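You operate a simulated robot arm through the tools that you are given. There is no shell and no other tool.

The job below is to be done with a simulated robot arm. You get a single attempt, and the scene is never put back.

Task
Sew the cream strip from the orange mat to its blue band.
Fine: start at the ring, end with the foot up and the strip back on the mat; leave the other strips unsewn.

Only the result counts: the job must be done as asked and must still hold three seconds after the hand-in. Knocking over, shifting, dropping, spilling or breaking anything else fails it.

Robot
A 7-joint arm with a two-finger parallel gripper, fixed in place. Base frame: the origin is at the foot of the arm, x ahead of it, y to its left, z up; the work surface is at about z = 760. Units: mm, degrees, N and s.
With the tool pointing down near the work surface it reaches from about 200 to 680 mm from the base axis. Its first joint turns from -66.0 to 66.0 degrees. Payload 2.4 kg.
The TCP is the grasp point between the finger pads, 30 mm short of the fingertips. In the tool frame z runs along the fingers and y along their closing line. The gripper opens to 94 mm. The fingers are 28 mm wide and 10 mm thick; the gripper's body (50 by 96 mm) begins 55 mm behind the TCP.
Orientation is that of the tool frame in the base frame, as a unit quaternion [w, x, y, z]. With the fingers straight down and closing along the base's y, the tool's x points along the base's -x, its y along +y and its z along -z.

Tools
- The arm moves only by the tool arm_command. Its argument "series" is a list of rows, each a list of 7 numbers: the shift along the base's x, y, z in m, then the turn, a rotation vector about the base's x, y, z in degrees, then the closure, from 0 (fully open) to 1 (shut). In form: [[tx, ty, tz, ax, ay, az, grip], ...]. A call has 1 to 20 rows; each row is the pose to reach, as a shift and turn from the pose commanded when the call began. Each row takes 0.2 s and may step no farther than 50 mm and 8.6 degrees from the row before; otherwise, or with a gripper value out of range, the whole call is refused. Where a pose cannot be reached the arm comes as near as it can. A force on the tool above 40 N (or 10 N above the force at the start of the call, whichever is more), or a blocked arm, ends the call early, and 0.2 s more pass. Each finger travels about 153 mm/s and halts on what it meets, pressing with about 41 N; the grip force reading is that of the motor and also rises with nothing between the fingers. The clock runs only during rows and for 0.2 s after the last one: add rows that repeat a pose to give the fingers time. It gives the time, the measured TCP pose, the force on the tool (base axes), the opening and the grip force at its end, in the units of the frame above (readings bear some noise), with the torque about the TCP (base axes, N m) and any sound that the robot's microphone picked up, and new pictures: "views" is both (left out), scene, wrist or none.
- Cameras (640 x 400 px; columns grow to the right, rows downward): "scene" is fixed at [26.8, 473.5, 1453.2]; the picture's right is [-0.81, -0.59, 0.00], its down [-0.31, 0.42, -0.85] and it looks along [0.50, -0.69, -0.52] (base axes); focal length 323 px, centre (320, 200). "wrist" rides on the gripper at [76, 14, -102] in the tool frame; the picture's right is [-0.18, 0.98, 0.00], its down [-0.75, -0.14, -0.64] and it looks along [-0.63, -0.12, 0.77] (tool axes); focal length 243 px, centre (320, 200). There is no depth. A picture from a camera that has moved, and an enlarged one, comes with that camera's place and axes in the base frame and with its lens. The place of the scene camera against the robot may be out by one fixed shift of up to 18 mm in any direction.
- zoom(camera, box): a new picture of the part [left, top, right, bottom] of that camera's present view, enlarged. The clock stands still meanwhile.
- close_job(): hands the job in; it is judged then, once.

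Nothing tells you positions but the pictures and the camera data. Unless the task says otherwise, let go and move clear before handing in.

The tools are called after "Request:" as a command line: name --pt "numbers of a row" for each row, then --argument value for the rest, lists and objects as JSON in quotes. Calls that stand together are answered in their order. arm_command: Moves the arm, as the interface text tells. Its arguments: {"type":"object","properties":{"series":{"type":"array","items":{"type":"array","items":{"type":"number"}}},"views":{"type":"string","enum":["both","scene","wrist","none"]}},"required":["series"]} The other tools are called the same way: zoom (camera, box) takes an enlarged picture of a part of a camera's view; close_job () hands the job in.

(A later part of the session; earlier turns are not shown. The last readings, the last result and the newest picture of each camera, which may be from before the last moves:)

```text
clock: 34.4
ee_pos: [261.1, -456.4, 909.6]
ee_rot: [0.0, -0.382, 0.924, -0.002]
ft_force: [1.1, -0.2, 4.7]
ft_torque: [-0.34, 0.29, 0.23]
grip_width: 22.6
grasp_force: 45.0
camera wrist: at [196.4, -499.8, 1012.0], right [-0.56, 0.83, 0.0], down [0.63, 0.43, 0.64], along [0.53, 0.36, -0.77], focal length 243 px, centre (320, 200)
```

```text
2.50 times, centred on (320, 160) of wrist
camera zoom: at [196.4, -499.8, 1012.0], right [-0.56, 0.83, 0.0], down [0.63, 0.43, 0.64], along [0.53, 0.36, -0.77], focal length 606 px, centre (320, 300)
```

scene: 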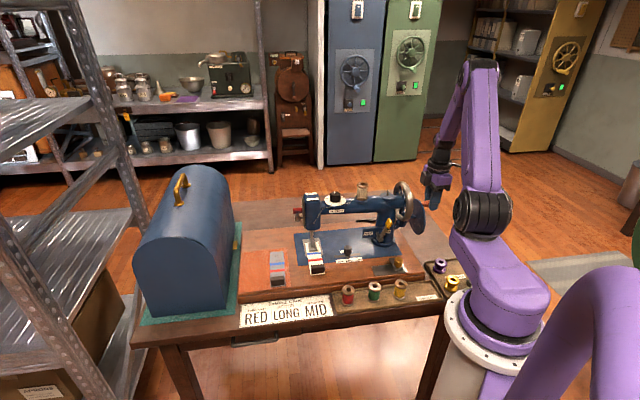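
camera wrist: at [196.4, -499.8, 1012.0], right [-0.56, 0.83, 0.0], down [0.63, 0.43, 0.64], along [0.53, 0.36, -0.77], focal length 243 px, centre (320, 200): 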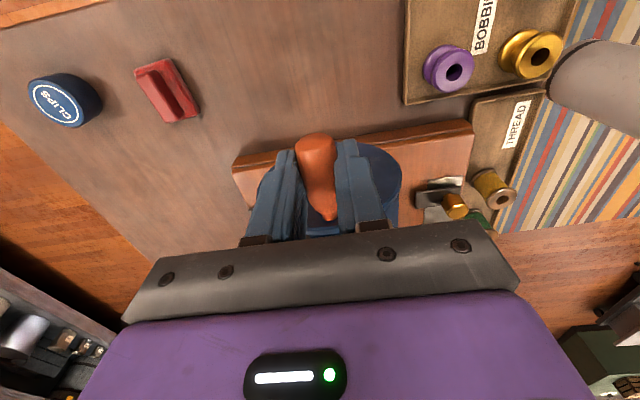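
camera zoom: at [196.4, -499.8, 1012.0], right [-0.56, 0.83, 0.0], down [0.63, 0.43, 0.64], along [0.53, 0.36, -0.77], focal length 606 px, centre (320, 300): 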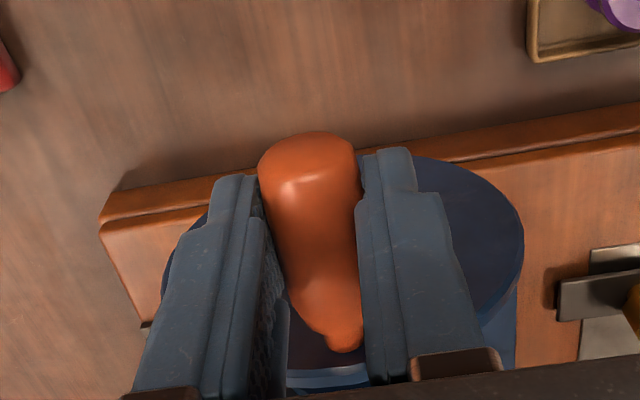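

I've gripped the handle. I'll make a small 30° test turn toward the front to learn the force and which way the handwheel goes.

Request:
arm_command --pt "-0.0058 0.0058 -0.0007 0 0 0 0.85" --pt "-0.0114 0.0114 -0.0028 0 0 0 0.85" --pt "-0.0166 0.0166 -0.0063 0 0 0 0.85" --views "both"

Request:
zoom --camera "scene" --box '[370, 170, 455, 245]'

Request:
zoom --camera "scene" --box '[303, 224, 323, 252]'

```text
clock: 35.2
ee_pos: [245.2, -439.7, 902.7]
ee_rot: [0.0, -0.382, 0.924, 0.0]
ft_force: [5.9, -7.4, -17.9]
ft_torque: [-0.26, 0.01, 0.27]
grip_width: 22.9
grasp_force: 45.1
camera wrist: at [179.5, -483.0, 1004.5], right [-0.56, 0.83, 0.0], down [0.63, 0.43, 0.64], along [0.53, 0.36, -0.77], focal length 243 px, centre (320, 200)
```

scene: 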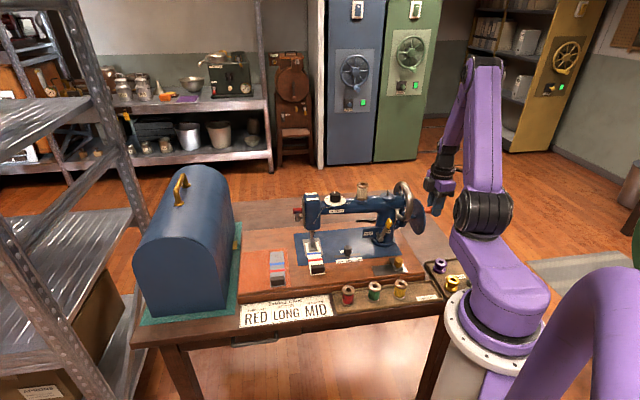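
wrist: 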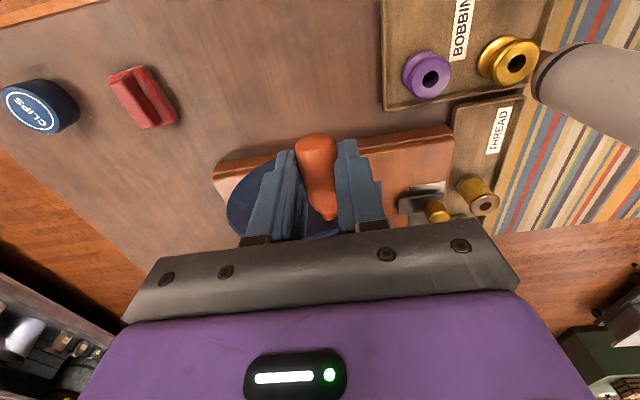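

```text
5.33 times, centred on (412, 208) of scene
camera zoom: at [27.1, 473.0, 1453.3], right [-0.81, -0.59, 0.0], down [-0.31, 0.42, -0.85], along [0.5, -0.69, -0.52], focal length 1721 px, centre (-173, 160)
```

zoom: 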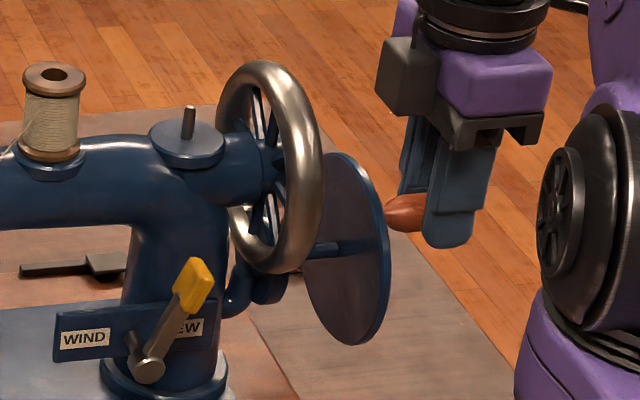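

```text
14.29 times, centred on (313, 238) of scene
camera zoom: at [27.1, 473.0, 1453.3], right [-0.81, -0.59, 0.0], down [-0.31, 0.42, -0.85], along [0.5, -0.69, -0.52], focal length 4609 px, centre (420, -343)
```

zoom: 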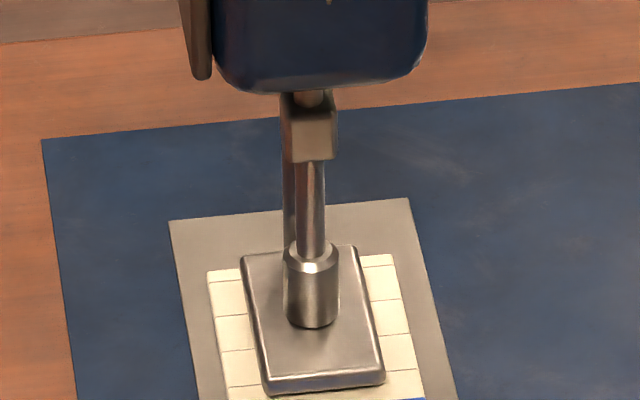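

The needle clamp came down on the same axis as the foot collar, so the needle is at the foot centre. Before going further I'll check which way the handwheel turns.

Request:
zoom --camera "scene" --box '[394, 178, 416, 224]'

Request:
arm_command --pt "0.0025 -0.0025 0.0017 0 0 0 0.85" --pt "0.0052 -0.0052 0.0035 0 0 0 0.85" --views "none"

Request:
zoom --camera "scene" --box '[394, 178, 416, 224]'

Request:
zoom --camera "scene" --box '[303, 224, 323, 252]'

```text
8.70 times, centred on (405, 201) of scene
camera zoom: at [27.1, 473.0, 1453.3], right [-0.81, -0.59, 0.0], down [-0.31, 0.42, -0.85], along [0.5, -0.69, -0.52], focal length 2806 px, centre (-419, 191)
```

zoom: 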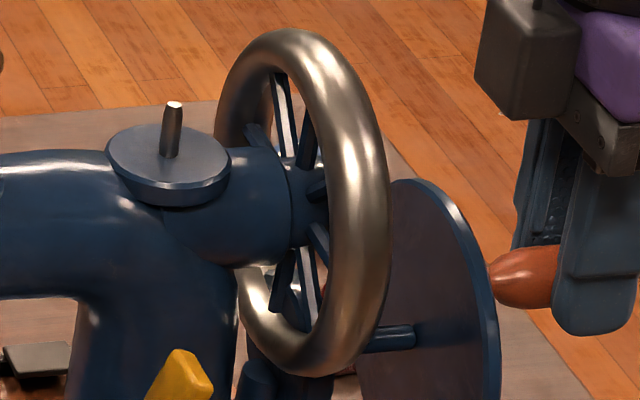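

```text
clock: 35.8
ee_pos: [250.1, -445.2, 905.9]
ee_rot: [0.0, -0.382, 0.924, 0.0]
ft_force: [6.3, -10.3, -26.0]
ft_torque: [-0.08, -0.17, 0.2]
grip_width: 22.7
grasp_force: 44.8
```

```text
8.70 times, centred on (405, 201) of scene
camera zoom: at [27.1, 472.9, 1453.4], right [-0.81, -0.59, 0.0], down [-0.31, 0.42, -0.85], along [0.5, -0.69, -0.52], focal length 2806 px, centre (-419, 191)
```

zoom: 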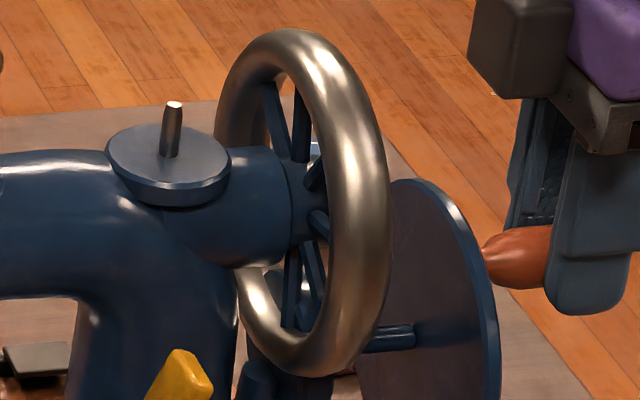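

```text
14.29 times, centred on (313, 238) of scene
camera zoom: at [27.1, 472.9, 1453.4], right [-0.81, -0.59, 0.0], down [-0.31, 0.42, -0.85], along [0.5, -0.69, -0.52], focal length 4609 px, centre (420, -343)
```

zoom: 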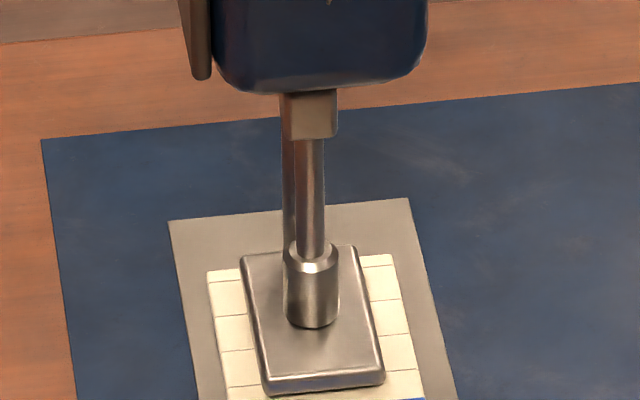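

Request:
arm_command --pt "0.0011 -0.0011 0.0003 0 0 0 0.85" --pt "0.0022 -0.0022 0.0007 0 0 0 0.85" --views "none"

Request:
zoom --camera "scene" --box '[394, 178, 416, 224]'

Request:
arm_command --pt "0.0011 -0.0011 0.0003 0 0 0 0.85" --pt "0.0022 -0.0022 0.0006 0 0 0 0.85" --views "none"

Request:
zoom --camera "scene" --box '[394, 178, 416, 224]'

```text
clock: 36.4
ee_pos: [252.4, -447.5, 907.0]
ee_rot: [-0.001, -0.382, 0.924, 0.0]
ft_force: [1.0, -5.8, -21.0]
ft_torque: [0.05, -0.17, 0.22]
grip_width: 22.8
grasp_force: 45.3
```

```text
8.70 times, centred on (405, 201) of scene
camera zoom: at [27.0, 473.0, 1453.3], right [-0.81, -0.59, 0.0], down [-0.31, 0.42, -0.85], along [0.5, -0.69, -0.52], focal length 2806 px, centre (-419, 191)
```

zoom: 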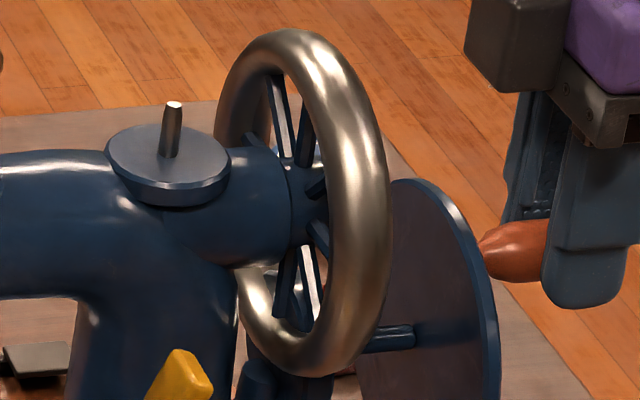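

```text
clock: 37.0
ee_pos: [255.3, -450.0, 909.2]
ee_rot: [0.0, -0.382, 0.924, 0.0]
ft_force: [-0.3, -3.7, -13.6]
ft_torque: [0.25, -0.26, 0.23]
grip_width: 22.7
grasp_force: 44.8
```

```text
8.70 times, centred on (405, 201) of scene
camera zoom: at [26.9, 473.2, 1453.3], right [-0.81, -0.59, 0.0], down [-0.31, 0.42, -0.85], along [0.5, -0.69, -0.52], focal length 2806 px, centre (-419, 191)
```

zoom: 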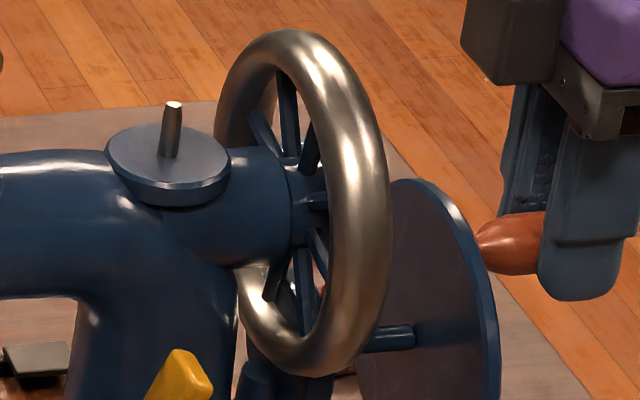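

Spoke tracking shows the handwheel is geared opposite to the crank. Turning the wheel toward the operator, the normal direction, means cranking the handle top toward the back. I'll turn that way, starting gently to tune the circle.

Request:
arm_command --pt "0.0041 -0.0041 0.0013 0 0 0 0.85" --pt "0.007 -0.007 0.0015 0 0 0 0.85" --pt "0.0099 -0.0099 0.0013 0 0 0 0.85" --pt "0.0128 -0.0128 0.0008 0 0 0 0.85" --pt "0.0156 -0.0156 -0.0001 0 0 0 0.85" --views "none"

Request:
zoom --camera "scene" --box '[303, 224, 323, 252]'

```text
clock: 38.2
ee_pos: [269.9, -465.4, 909.3]
ee_rot: [0.001, -0.382, 0.924, 0.0]
ft_force: [-0.9, -1.3, 1.1]
ft_torque: [0.61, -0.58, 0.17]
grip_width: 22.5
grasp_force: 45.0
```

```text
14.29 times, centred on (313, 238) of scene
camera zoom: at [26.7, 473.5, 1453.2], right [-0.81, -0.59, 0.0], down [-0.31, 0.42, -0.85], along [0.5, -0.69, -0.52], focal length 4609 px, centre (420, -343)
```

zoom: 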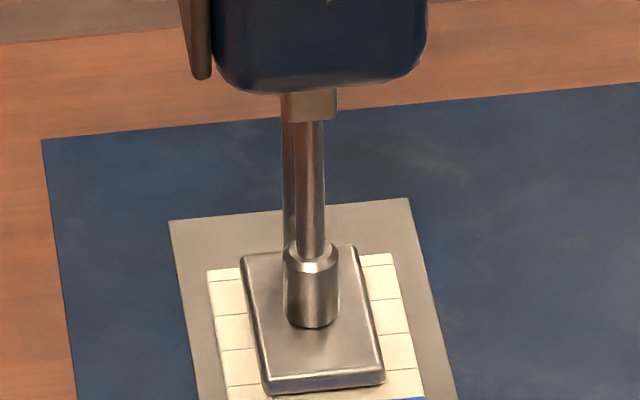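

Request:
arm_command --pt "0.0054 -0.0054 -0.0028 0 0 0 0.85" --pt "0.0105 -0.0105 -0.0069 0 0 0 0.85" --pt "0.0149 -0.0149 -0.0122 0 0 0 0.85" --pt "0.0186 -0.0186 -0.0184 0 0 0 0.85" --pt "0.0215 -0.0215 -0.0255 0 0 0 0.85" --pt "0.0235 -0.0235 -0.0332 0 0 0 0.85" --pt "0.0245 -0.0245 -0.0413 0 0 0 0.85" --views "scene"

Request:
zoom --camera "scene" --box '[303, 224, 323, 252]'

Request:
zoom --camera "scene" --box '[385, 180, 455, 245]'

```text
clock: 39.8
ee_pos: [296.9, -492.7, 868.2]
ee_rot: [0.001, -0.383, 0.924, -0.005]
ft_force: [17.8, -18.5, 0.9]
ft_torque: [0.07, -0.68, -0.04]
grip_width: 22.7
grasp_force: 45.0
```

scene: 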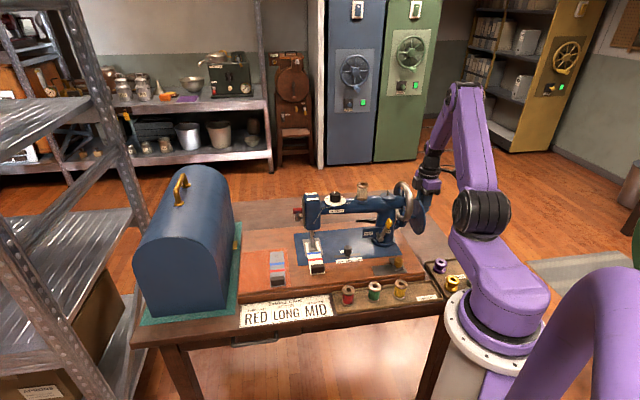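

```text
14.29 times, centred on (313, 238) of scene
camera zoom: at [27.2, 473.0, 1453.3], right [-0.81, -0.59, 0.0], down [-0.31, 0.42, -0.85], along [0.5, -0.69, -0.52], focal length 4609 px, centre (420, -343)
```

zoom: 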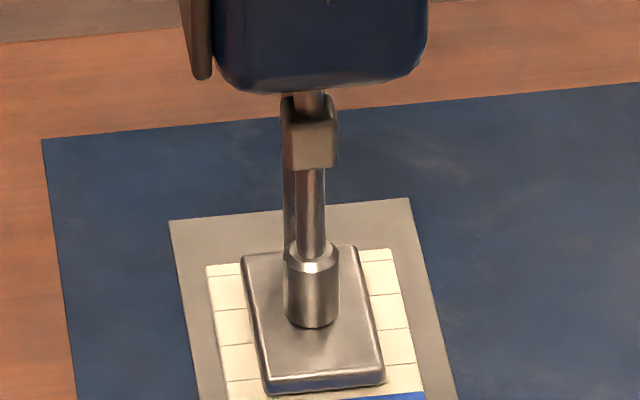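

```text
6.15 times, centred on (420, 212) of scene
camera zoom: at [27.2, 473.0, 1453.3], right [-0.81, -0.59, 0.0], down [-0.31, 0.42, -0.85], along [0.5, -0.69, -0.52], focal length 1986 px, centre (-295, 123)
```

zoom: 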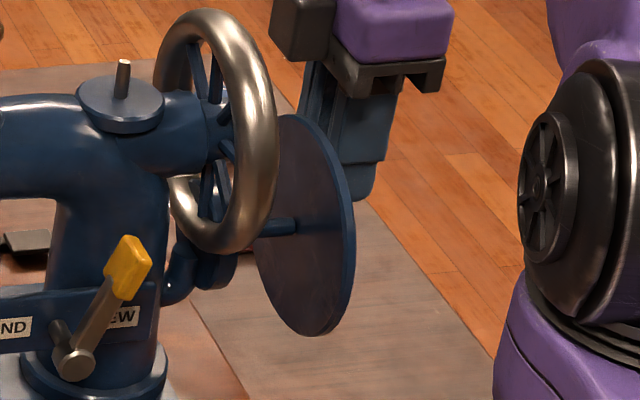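

The strip fed about 2 mm toward the back, so the direction is right. Side force shows the crank axis is about 2.5 mm further back than I assumed, so I'll correct the circle and continue.

Request:
arm_command --pt "0.0017 -0.0017 -0.0098 0 0 0 0.85" --pt "0.0001 -0.0001 -0.0194 0 0 0 0.85" --pt "-0.0029 0.0029 -0.0283 0 0 0 0.85" --pt "-0.007 0.007 -0.0362 0 0 0 0.85" --pt "-0.0123 0.0123 -0.0426 0 0 0 0.85" --pt "-0.0184 0.0184 -0.0474 0 0 0 0.85" --pt "-0.025 0.025 -0.0502 0 0 0 0.85" --pt "-0.0319 0.0319 -0.0511 0 0 0 0.85" --views "scene"

Request:
zoom --camera "scene" --box '[303, 224, 323, 252]'

Request:
zoom --camera "scene" --box '[385, 180, 455, 245]'

```text
clock: 40.8
ee_pos: [292.4, -488.3, 840.3]
ee_rot: [0.002, -0.382, 0.924, -0.005]
ft_force: [1.7, 1.0, 3.8]
ft_torque: [0.28, 0.07, 0.07]
grip_width: 22.5
grasp_force: 45.1
stopped in row 4: the force on the tool passed its limit at 52 N (the readings are from after the stop); the commanded pose is now the measured one
```

scene: 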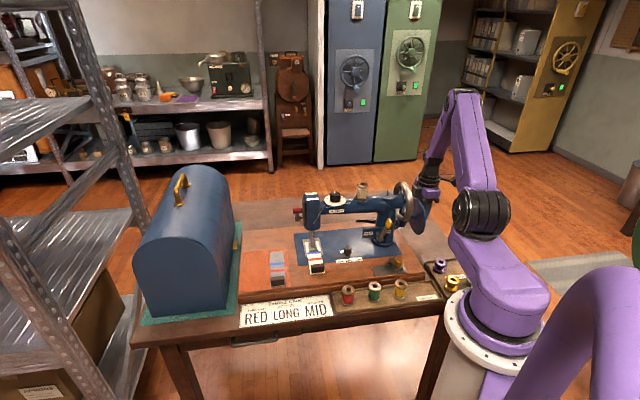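

```text
14.29 times, centred on (313, 238) of scene
camera zoom: at [26.7, 473.6, 1453.1], right [-0.81, -0.59, 0.0], down [-0.31, 0.42, -0.85], along [0.5, -0.69, -0.52], focal length 4609 px, centre (420, -343)
```

zoom: 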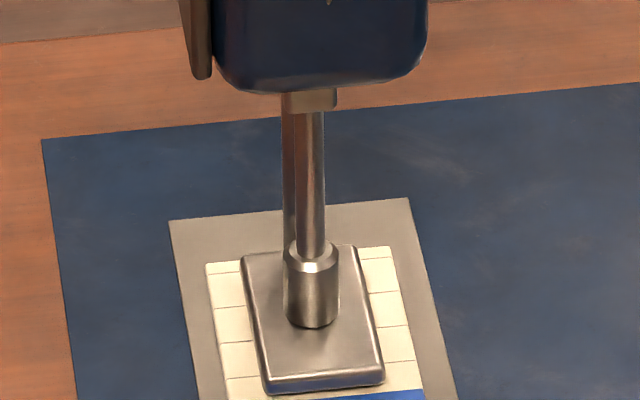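

```text
6.15 times, centred on (420, 212) of scene
camera zoom: at [26.7, 473.6, 1453.1], right [-0.81, -0.59, 0.0], down [-0.31, 0.42, -0.85], along [0.5, -0.69, -0.52], focal length 1986 px, centre (-295, 123)
```

zoom: 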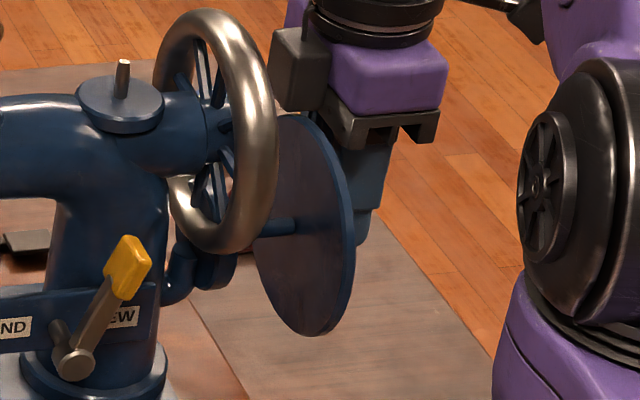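

The call stopped on a force peak, mostly drive force from my pace, but the strip is feeding the right way. I'll continue in smaller steps.

Request:
arm_command --pt "-0.0019 0.0019 -0.0041 0 0 0 0.85" --pt "-0.004 0.004 -0.0081 0 0 0 0.85" --pt "-0.0064 0.0064 -0.0116 0 0 0 0.85" --views "none"

```text
clock: 41.2
ee_pos: [293.5, -488.8, 840.3]
ee_rot: [0.002, -0.381, 0.924, -0.008]
ft_force: [-1.6, 3.3, 9.5]
ft_torque: [0.31, 0.29, 0.08]
grip_width: 22.5
grasp_force: 44.8
stopped in row 2: the force on the tool passed its limit at 46 N (the readings are from after the stop); the commanded pose is now the measured one
```

It's blocked at the same place. I'll look closely at what the gripper or crank might be touching.

Request:
zoom --camera "scene" --box '[408, 180, 448, 222]'

Request:
zoom --camera "wrist" --box '[200, 80, 440, 240]'

Request:
zoom --camera "scene" --box '[280, 170, 345, 265]'

```text
9.52 times, centred on (428, 201) of scene
camera zoom: at [26.7, 473.7, 1453.1], right [-0.81, -0.59, 0.0], down [-0.31, 0.42, -0.85], along [0.5, -0.69, -0.52], focal length 3073 px, centre (-709, 190)
```

zoom: 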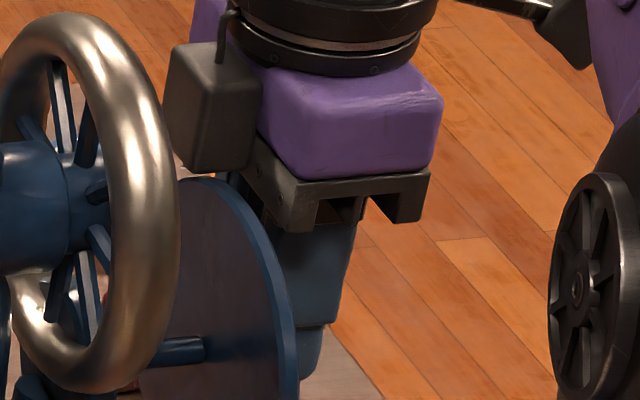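

```text
2.50 times, centred on (320, 160) of wrist
camera zoom: at [226.4, -529.8, 941.8], right [-0.56, 0.83, -0.02], down [0.63, 0.44, 0.64], along [0.54, 0.35, -0.77], focal length 606 px, centre (320, 300)
```

zoom: 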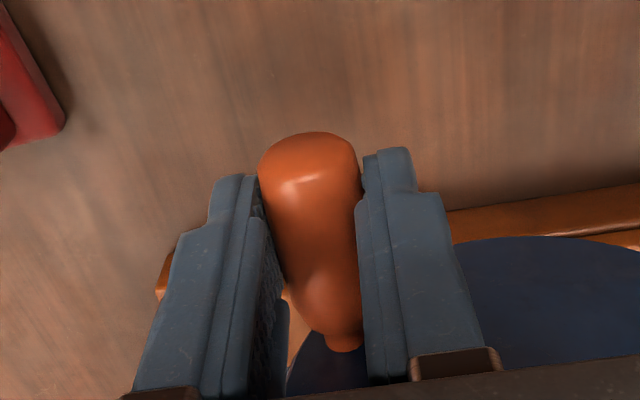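

```text
4.21 times, centred on (312, 218) of scene
camera zoom: at [26.7, 473.7, 1453.1], right [-0.81, -0.59, 0.0], down [-0.31, 0.42, -0.85], along [0.5, -0.69, -0.52], focal length 1358 px, centre (352, 126)
```

zoom: 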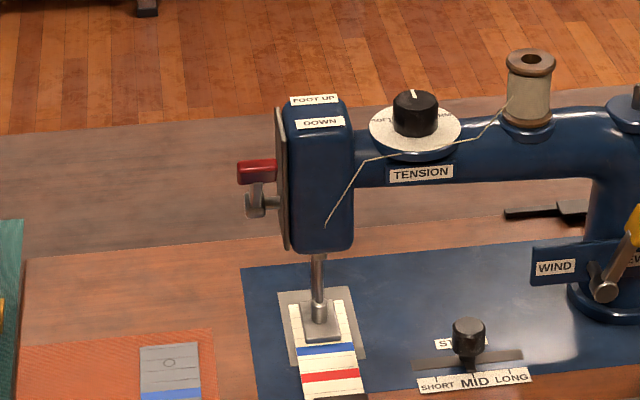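

Request:
zoom --camera "scene" --box '[405, 165, 450, 200]'

Request:
zoom --camera "scene" --box '[400, 130, 480, 220]'

Request:
zoom --camera "wrist" --box '[320, 130, 640, 330]'

```text
11.43 times, centred on (428, 182) of scene
camera zoom: at [26.7, 473.7, 1453.1], right [-0.81, -0.59, 0.0], down [-0.31, 0.42, -0.85], along [0.5, -0.69, -0.52], focal length 3687 px, centre (-909, 400)
```

zoom: 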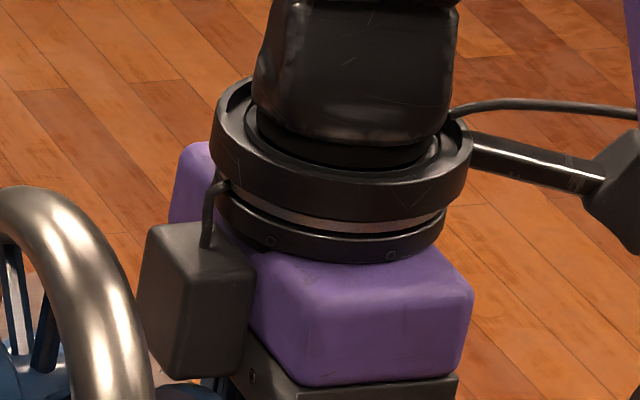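

```text
4.44 times, centred on (440, 175) of scene
camera zoom: at [26.7, 473.7, 1453.1], right [-0.81, -0.59, 0.0], down [-0.31, 0.42, -0.85], along [0.5, -0.69, -0.52], focal length 1434 px, centre (-213, 311)
```

zoom: 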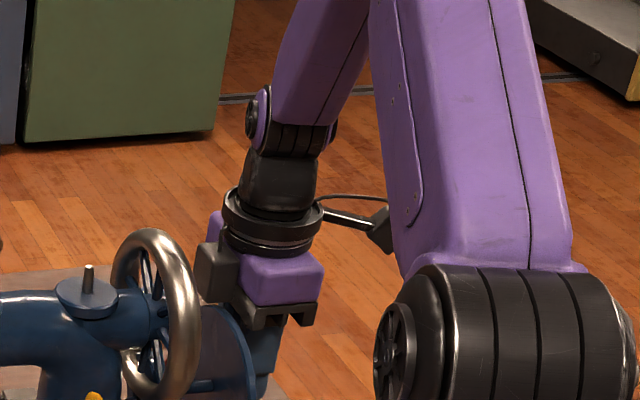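

```text
2.00 times, centred on (480, 230) of wrist
camera zoom: at [226.4, -529.8, 941.8], right [-0.56, 0.83, -0.02], down [0.63, 0.44, 0.64], along [0.54, 0.35, -0.77], focal length 485 px, centre (0, 140)
```

zoom: 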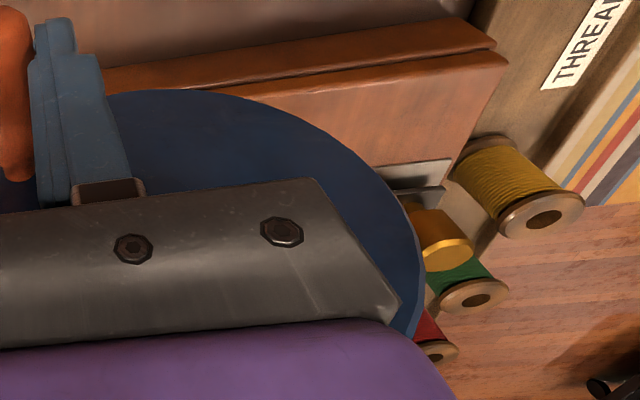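

I see it now: the small box on the gripper's inner side is touching the top of the crank disc. I'll release, rise, and re-grip nearer the handle's end with the tool tilted about 15° outward so the box clears.

Request:
arm_command --pt "0 0 0 0 0 0 0.7" --pt "0 0 0 0 0 0 0.55" --pt "0 0 0 0 0 0 0.55" --pt "0 0 0.03 0 0 0 0.55" --pt "0 0 0.07 0 0 0 0.55" --pt "0 0 0.11 0 0 0 0.55" --views "none"

Request:
arm_command --pt "-0.005 -0.004 0.01 5.3 -5.3 0 0.55" --pt "-0.0097 -0.0081 0.01 10.6 -10.6 0 0.55" --views "both"

Request:
zoom --camera "scene" --box '[385, 170, 455, 240]'

Request:
zoom --camera "scene" --box '[303, 224, 323, 252]'

```text
clock: 42.6
ee_pos: [293.7, -488.1, 949.3]
ee_rot: [0.003, -0.381, 0.924, -0.008]
ft_force: [-0.3, -0.2, 0.2]
ft_torque: [-0.02, 0.02, 0.0]
grip_width: 42.1
grasp_force: 0.0
```

```text
clock: 43.2
ee_pos: [283.9, -497.1, 959.6]
ee_rot: [0.126, -0.377, 0.917, 0.041]
ft_force: [0.5, -0.6, 0.4]
ft_torque: [0.01, 0.0, 0.01]
grip_width: 41.8
grasp_force: 0.0
camera wrist: at [200.3, -554.9, 1037.8], right [-0.56, 0.83, 0.03], down [0.49, 0.3, 0.82], along [0.67, 0.48, -0.57], focal length 243 px, centre (320, 200)
```

scene: 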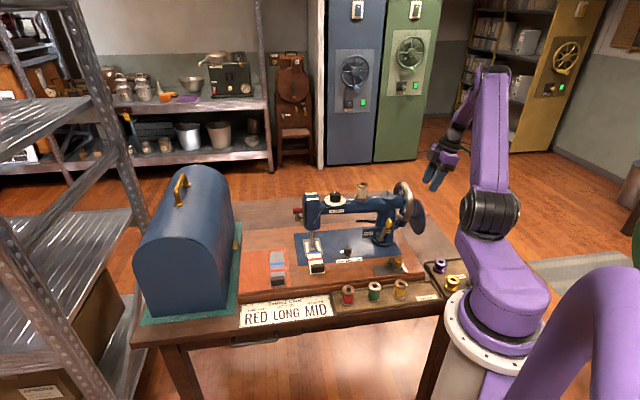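
wrist: 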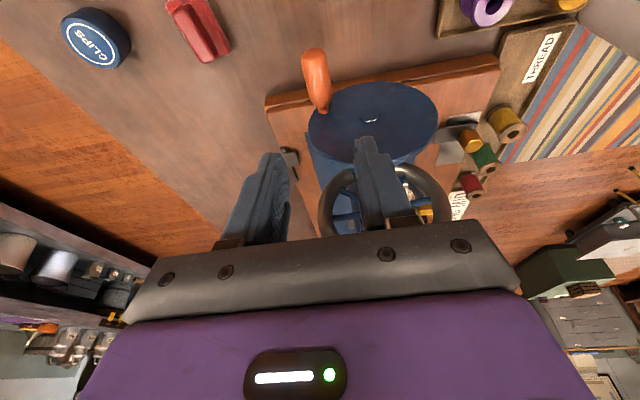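

```text
5.71 times, centred on (420, 205) of scene
camera zoom: at [26.8, 473.5, 1453.2], right [-0.81, -0.59, 0.0], down [-0.31, 0.42, -0.85], along [0.5, -0.69, -0.52], focal length 1844 px, centre (-251, 171)
```

zoom: 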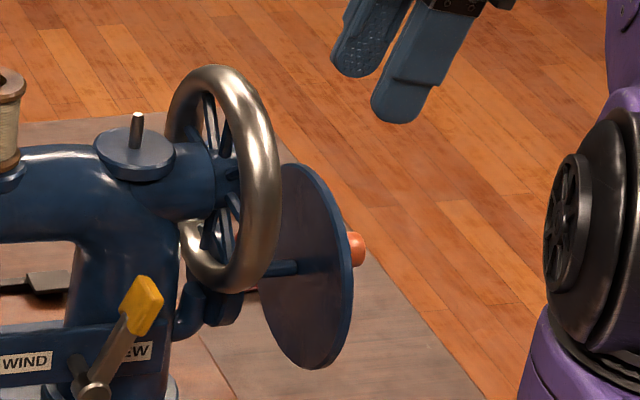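

```text
14.29 times, centred on (313, 238) of scene
camera zoom: at [26.8, 473.5, 1453.2], right [-0.81, -0.59, 0.0], down [-0.31, 0.42, -0.85], along [0.5, -0.69, -0.52], focal length 4609 px, centre (420, -343)
```

zoom: 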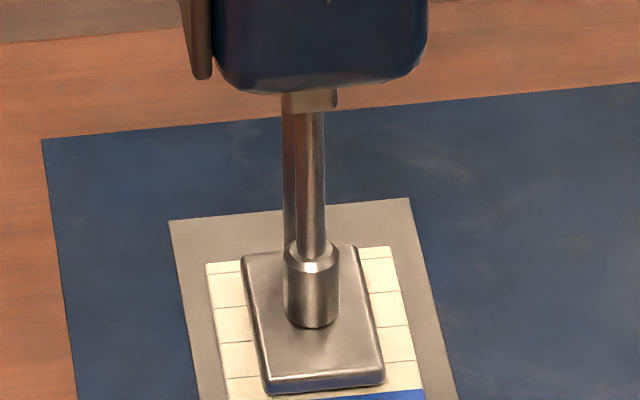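

The tilt is reachable. Needle and handwheel tracking give three stitches per crank turn, at roughly 3 mm per stitch. I'll descend onto the handle's end with the tilt and grip.

Request:
arm_command --pt "0 0 -0.04 0 0 0 0.55" --pt "0 0 -0.08 0 0 0 0.55" --pt "0 0 -0.1105 0 0 0 0.55" --views "both"

Request:
zoom --camera "wrist" --box '[220, 80, 420, 240]'

Request:
zoom --camera "scene" --box '[385, 170, 455, 240]'

```text
clock: 44.0
ee_pos: [284.0, -497.2, 848.5]
ee_rot: [0.123, -0.377, 0.917, 0.041]
ft_force: [-0.7, 0.0, -0.2]
ft_torque: [0.0, -0.01, 0.0]
grip_width: 42.3
grasp_force: 0.1
camera wrist: at [200.4, -555.5, 927.7], right [-0.56, 0.83, 0.03], down [0.49, 0.3, 0.82], along [0.67, 0.47, -0.58], focal length 243 px, centre (320, 200)
```

scene: 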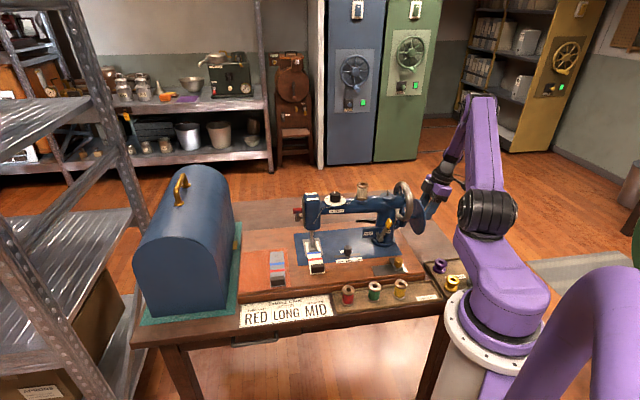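
wrist: 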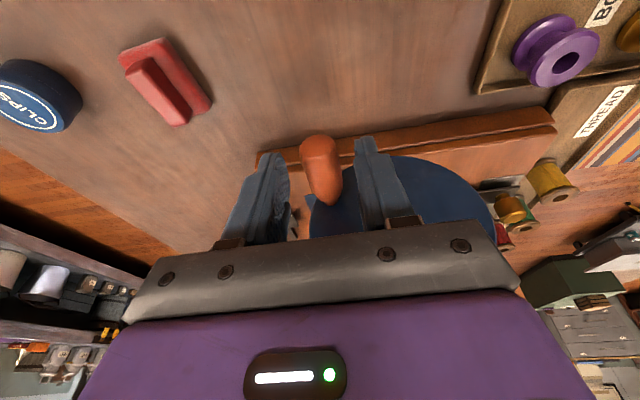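

```text
2.50 times, centred on (320, 160) of wrist
camera zoom: at [200.4, -555.5, 927.7], right [-0.56, 0.83, 0.03], down [0.49, 0.3, 0.82], along [0.67, 0.47, -0.58], focal length 606 px, centre (320, 300)
```

zoom: 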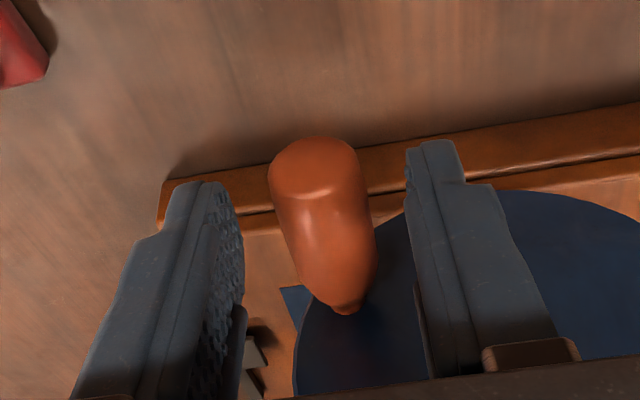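

```text
5.71 times, centred on (420, 205) of scene
camera zoom: at [26.8, 473.5, 1453.2], right [-0.81, -0.59, 0.0], down [-0.31, 0.42, -0.85], along [0.5, -0.69, -0.52], focal length 1844 px, centre (-251, 171)
```

zoom: 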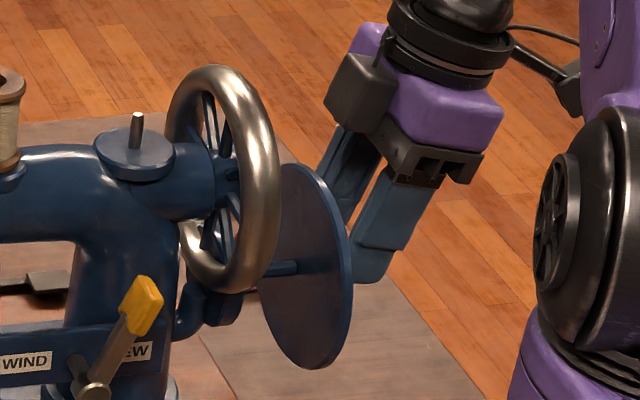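

The box now has good clearance. I'll grip and resume the circle.

Request:
arm_command --pt "0 0 0 0 0 0 0.75" --pt "0 0 0 0 0 0 0.85" --pt "0 0 0 0 0 0 0.85" --pt "-0.0028 0.0028 -0.0062 0 0 0 0.85" --pt "-0.0063 0.0063 -0.0117 0 0 0 0.85" --pt "-0.0104 0.0104 -0.0163 0 0 0 0.85" --pt "-0.0149 0.0149 -0.02 0 0 0 0.85" --pt "-0.0198 0.0198 -0.0226 0 0 0 0.85" --pt "-0.0249 0.0249 -0.0242 0 0 0 0.85" --pt "-0.0301 0.0301 -0.0246 0 0 0 0.85" --views "scene"

Request:
zoom --camera "scene" --box '[385, 170, 455, 240]'

Request:
zoom --camera "scene" --box '[303, 224, 323, 252]'

```text
clock: 46.2
ee_pos: [250.3, -465.8, 822.9]
ee_rot: [0.123, -0.377, 0.917, 0.044]
ft_force: [-1.1, 2.6, -17.4]
ft_torque: [-0.52, 0.62, 0.75]
grip_width: 22.4
grasp_force: 45.2
```

scene: 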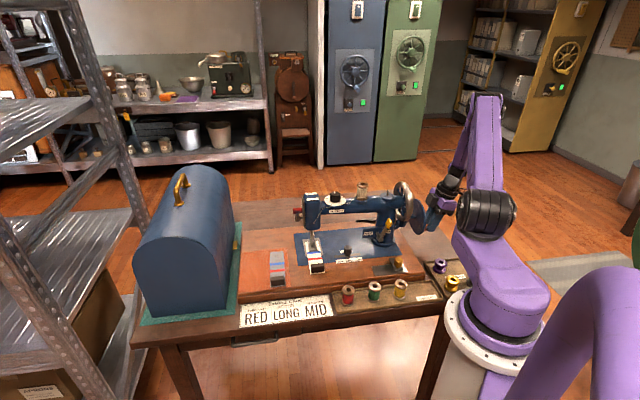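

```text
5.71 times, centred on (420, 205) of scene
camera zoom: at [26.9, 473.3, 1453.2], right [-0.81, -0.59, 0.0], down [-0.31, 0.42, -0.85], along [0.5, -0.69, -0.52], focal length 1844 px, centre (-251, 171)
```

zoom: 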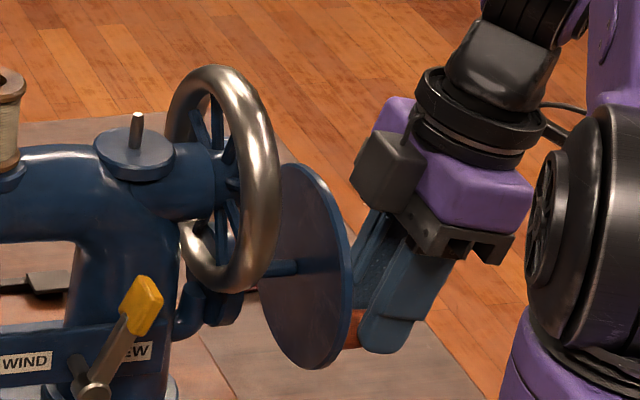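

```text
14.29 times, centred on (313, 238) of scene
camera zoom: at [26.9, 473.3, 1453.2], right [-0.81, -0.59, 0.0], down [-0.31, 0.42, -0.85], along [0.5, -0.69, -0.52], focal length 4609 px, centre (420, -343)
```

zoom: 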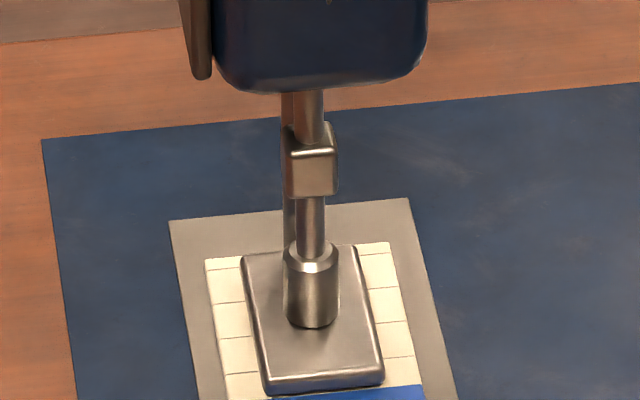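

The bottom of the circle passed fine. I'll continue up the front half and watch the reach.

Request:
arm_command --pt "-0.0052 0.0052 0.0008 0 0 0 0.85" --pt "-0.0102 0.0102 0.0027 0 0 0 0.85" --pt "-0.015 0.015 0.0057 0 0 0 0.85" --pt "-0.0194 0.0194 0.0097 0 0 0 0.85" --pt "-0.0232 0.0232 0.0146 0 0 0 0.85" --pt "-0.0265 0.0265 0.0204 0 0 0 0.85" --pt "-0.0291 0.0291 0.0268 0 0 0 0.85" --pt "-0.031 0.031 0.0336 0 0 0 0.85" --pt "-0.0321 0.0321 0.0409 0 0 0 0.85" --pt "-0.0324 0.0324 0.0482 0 0 0 0.85" --views "scene"

Request:
zoom --camera "scene" --box '[385, 170, 455, 240]'

Request:
zoom --camera "scene" --box '[303, 224, 323, 252]'

```text
clock: 48.4
ee_pos: [219.3, -433.8, 872.3]
ee_rot: [0.124, -0.377, 0.917, 0.042]
ft_force: [-22.9, 11.5, 2.6]
ft_torque: [0.83, 0.1, 0.79]
grip_width: 22.6
grasp_force: 45.0
```

scene: 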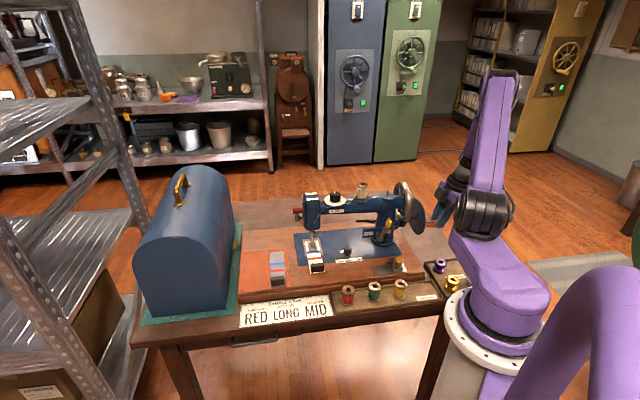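

```text
5.71 times, centred on (420, 205) of scene
camera zoom: at [26.2, 473.8, 1453.1], right [-0.81, -0.59, 0.0], down [-0.31, 0.42, -0.85], along [0.5, -0.69, -0.52], focal length 1844 px, centre (-251, 171)
```

zoom: 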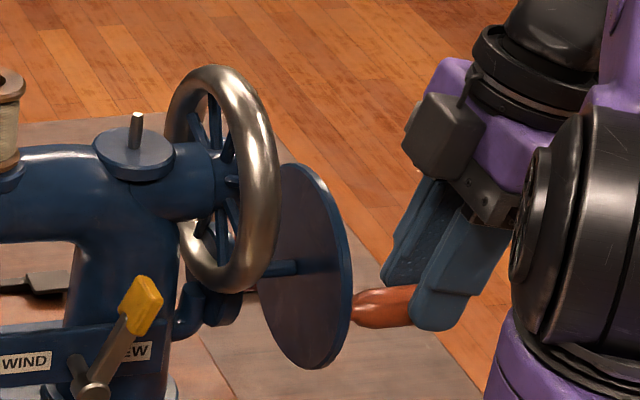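

```text
14.29 times, centred on (313, 238) of scene
camera zoom: at [26.2, 473.8, 1453.1], right [-0.81, -0.59, 0.0], down [-0.31, 0.42, -0.85], along [0.5, -0.69, -0.52], focal length 4609 px, centre (420, -343)
```

zoom: 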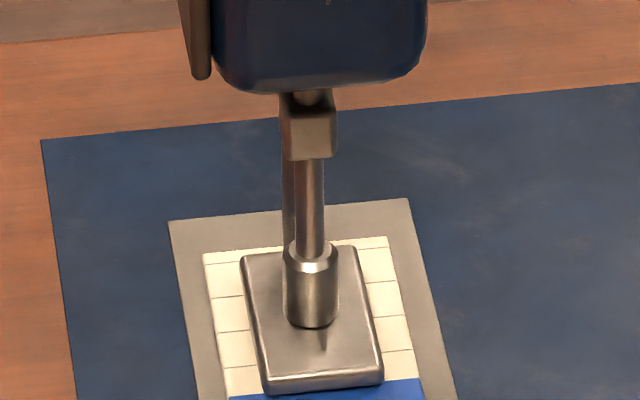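

Working well. The force pattern suggests a radius of about 48.5 mm, so I'll continue with that for the next half turn.

Request:
arm_command --pt "-0.0005 0.0005 0.0076 0 0 0 0.85" --pt "0.0009 -0.0009 0.015 0 0 0 0.85" --pt "0.0031 -0.0031 0.0219 0 0 0 0.85" --pt "0.006 -0.006 0.0283 0 0 0 0.85" --pt "0.0096 -0.0096 0.034 0 0 0 0.85" --pt "0.0138 -0.0138 0.0387 0 0 0 0.85" --pt "0.0185 -0.0185 0.0426 0 0 0 0.85" --pt "0.0235 -0.0235 0.0453 0 0 0 0.85" --pt "0.0287 -0.0287 0.0469 0 0 0 0.85" --pt "0.0341 -0.0341 0.0473 0 0 0 0.85" --pt "0.0395 -0.0395 0.0465 0 0 0 0.85" --pt "0.0447 -0.0447 0.0445 0 0 0 0.85" --views "scene"

Request:
zoom --camera "scene" --box '[385, 170, 455, 240]'

Request:
zoom --camera "scene" --box '[303, 224, 323, 252]'

```text
clock: 51.0
ee_pos: [265.1, -478.6, 916.2]
ee_rot: [0.123, -0.377, 0.917, 0.042]
ft_force: [-5.6, -1.1, -11.9]
ft_torque: [-0.47, 0.58, 0.73]
grip_width: 22.7
grasp_force: 45.7
```

scene: 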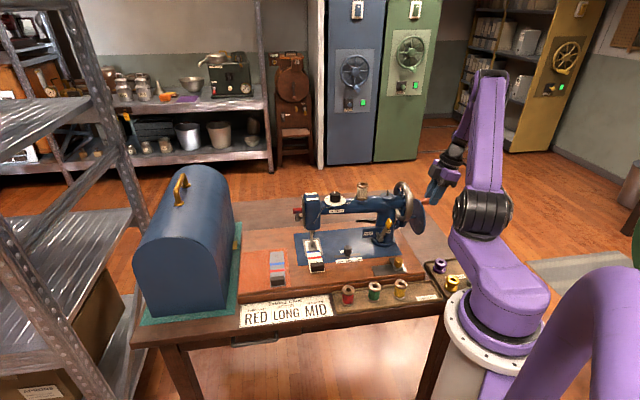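

```text
5.71 times, centred on (420, 205) of scene
camera zoom: at [26.8, 473.3, 1453.2], right [-0.81, -0.59, 0.0], down [-0.31, 0.42, -0.85], along [0.5, -0.69, -0.52], focal length 1844 px, centre (-251, 171)
```

zoom: 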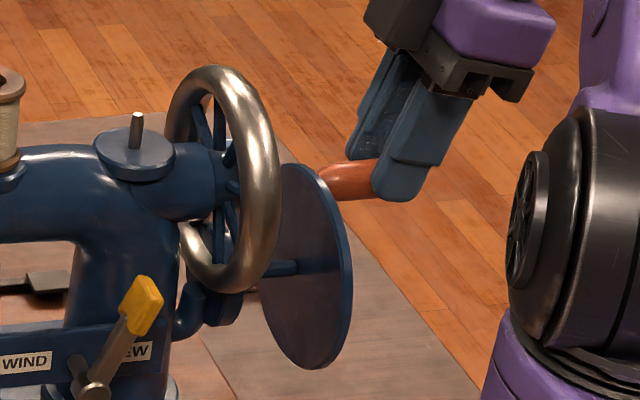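

```text
14.29 times, centred on (313, 238) of scene
camera zoom: at [26.8, 473.3, 1453.2], right [-0.81, -0.59, 0.0], down [-0.31, 0.42, -0.85], along [0.5, -0.69, -0.52], focal length 4609 px, centre (420, -343)
```

zoom: 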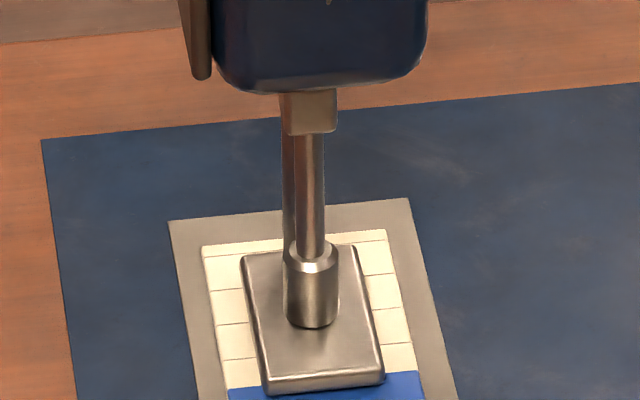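

Feed is steady at about 3 mm per stitch, three stitches per turn, so roughly four turns in total will reach the blue band. I'll run the next half turn.

Request:
arm_command --pt "0.0049 -0.0049 -0.0038 0 0 0 0.85" --pt "0.0094 -0.0094 -0.0079 0 0 0 0.85" --pt "0.0134 -0.0134 -0.013 0 0 0 0.85" --pt "0.0168 -0.0168 -0.019 0 0 0 0.85" --pt "0.0195 -0.0195 -0.0255 0 0 0 0.85" --pt "0.0214 -0.0214 -0.0327 0 0 0 0.85" --pt "0.0226 -0.0226 -0.0401 0 0 0 0.85" --pt "0.0228 -0.0228 -0.0477 0 0 0 0.85" --pt "0.0223 -0.0223 -0.0553 0 0 0 0.85" --pt "0.0209 -0.0209 -0.0626 0 0 0 0.85" --pt "0.0187 -0.0187 -0.0696 0 0 0 0.85" --pt "0.0158 -0.0158 -0.076 0 0 0 0.85" --pt "0.0122 -0.0122 -0.0816 0 0 0 0.85" --pt "0.008 -0.008 -0.0864 0 0 0 0.85" --pt "0.0033 -0.0033 -0.0902 0 0 0 0.85" --pt "-0.0017 0.0017 -0.0929 0 0 0 0.85" --pt "-0.007 0.007 -0.0945 0 0 0 0.85" --pt "-0.0124 0.0124 -0.0949 0 0 0 0.85" --pt "-0.0177 0.0177 -0.0941 0 0 0 0.85" --pt "-0.0229 0.0229 -0.0921 0 0 0 0.85" --views "scene"

Request:
zoom --camera "scene" --box '[303, 224, 323, 252]'

```text
clock: 55.2
ee_pos: [242.7, -457.6, 823.8]
ee_rot: [0.123, -0.377, 0.917, 0.038]
ft_force: [1.1, -8.0, 21.5]
ft_torque: [-0.45, 0.13, 0.54]
grip_width: 22.7
grasp_force: 45.4
```

scene: 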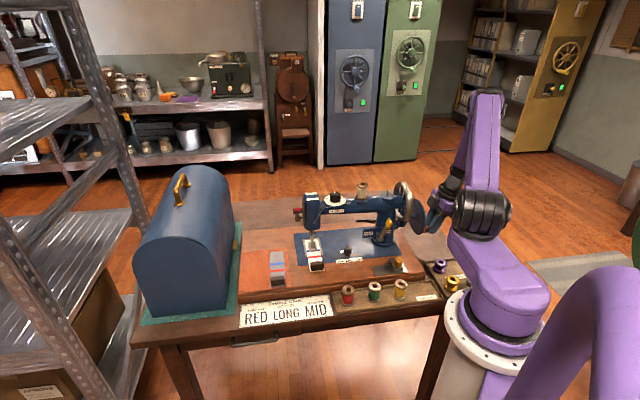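

```text
14.29 times, centred on (313, 238) of scene
camera zoom: at [26.6, 473.6, 1453.1], right [-0.81, -0.59, 0.0], down [-0.31, 0.42, -0.85], along [0.5, -0.69, -0.52], focal length 4609 px, centre (420, -343)
```

zoom: 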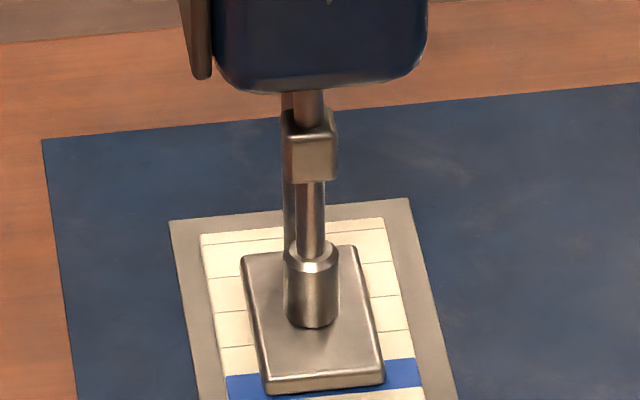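

Running the second half of this turn.

Request:
arm_command --pt "-0.0049 0.0049 0.0031 0 0 0 0.85" --pt "-0.0094 0.0094 0.0072 0 0 0 0.85" --pt "-0.0134 0.0134 0.0123 0 0 0 0.85" --pt "-0.0168 0.0168 0.0183 0 0 0 0.85" --pt "-0.0195 0.0195 0.0248 0 0 0 0.85" --pt "-0.0214 0.0214 0.032 0 0 0 0.85" --pt "-0.0226 0.0226 0.0394 0 0 0 0.85" --pt "-0.0228 0.0228 0.047 0 0 0 0.85" --pt "-0.0223 0.0223 0.0546 0 0 0 0.85" --pt "-0.0209 0.0209 0.0619 0 0 0 0.85" --pt "-0.0187 0.0187 0.0689 0 0 0 0.85" --pt "-0.0158 0.0158 0.0753 0 0 0 0.85" --pt "-0.0122 0.0122 0.0809 0 0 0 0.85" --pt "-0.008 0.008 0.0857 0 0 0 0.85" --pt "-0.0033 0.0033 0.0895 0 0 0 0.85" --pt "0.0017 -0.0017 0.0922 0 0 0 0.85" --pt "0.007 -0.007 0.0938 0 0 0 0.85" --pt "0.0124 -0.0124 0.0942 0 0 0 0.85" --pt "0.0177 -0.0177 0.0934 0 0 0 0.85" --pt "0.0229 -0.0229 0.0914 0 0 0 0.85" --views "scene"

Request:
zoom --camera "scene" --box '[303, 224, 323, 252]'

Request:
zoom --camera "scene" --box '[385, 170, 455, 240]'

```text
clock: 59.4
ee_pos: [266.1, -479.6, 915.7]
ee_rot: [0.124, -0.376, 0.917, 0.04]
ft_force: [-0.2, -3.5, -0.5]
ft_torque: [0.36, -0.43, 0.7]
grip_width: 22.8
grasp_force: 45.2
```

scene: 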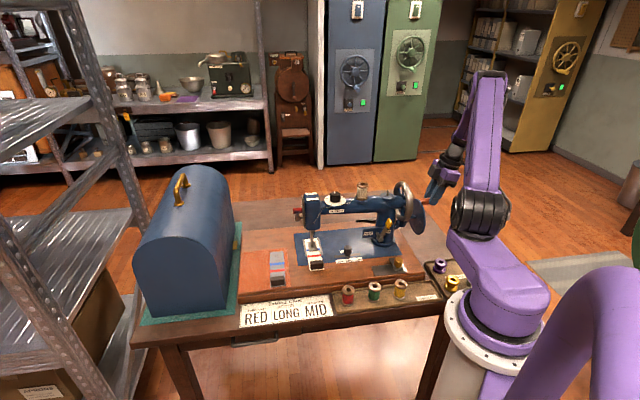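

```text
14.29 times, centred on (313, 238) of scene
camera zoom: at [26.7, 473.4, 1453.2], right [-0.81, -0.59, 0.0], down [-0.31, 0.42, -0.85], along [0.5, -0.69, -0.52], focal length 4609 px, centre (420, -343)
```

zoom: 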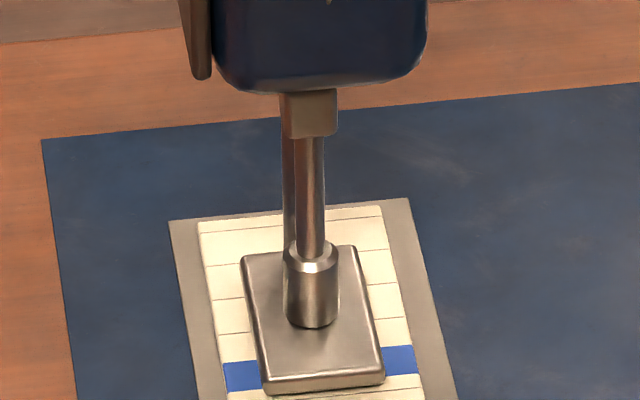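

```text
5.71 times, centred on (420, 205) of scene
camera zoom: at [26.7, 473.4, 1453.2], right [-0.81, -0.59, 0.0], down [-0.31, 0.42, -0.85], along [0.5, -0.69, -0.52], focal length 1844 px, centre (-251, 171)
```

zoom: 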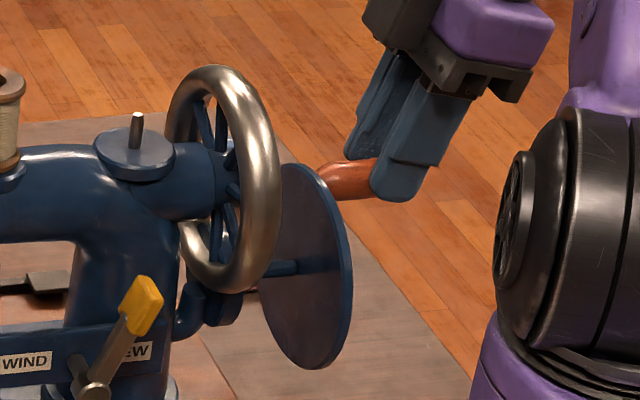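

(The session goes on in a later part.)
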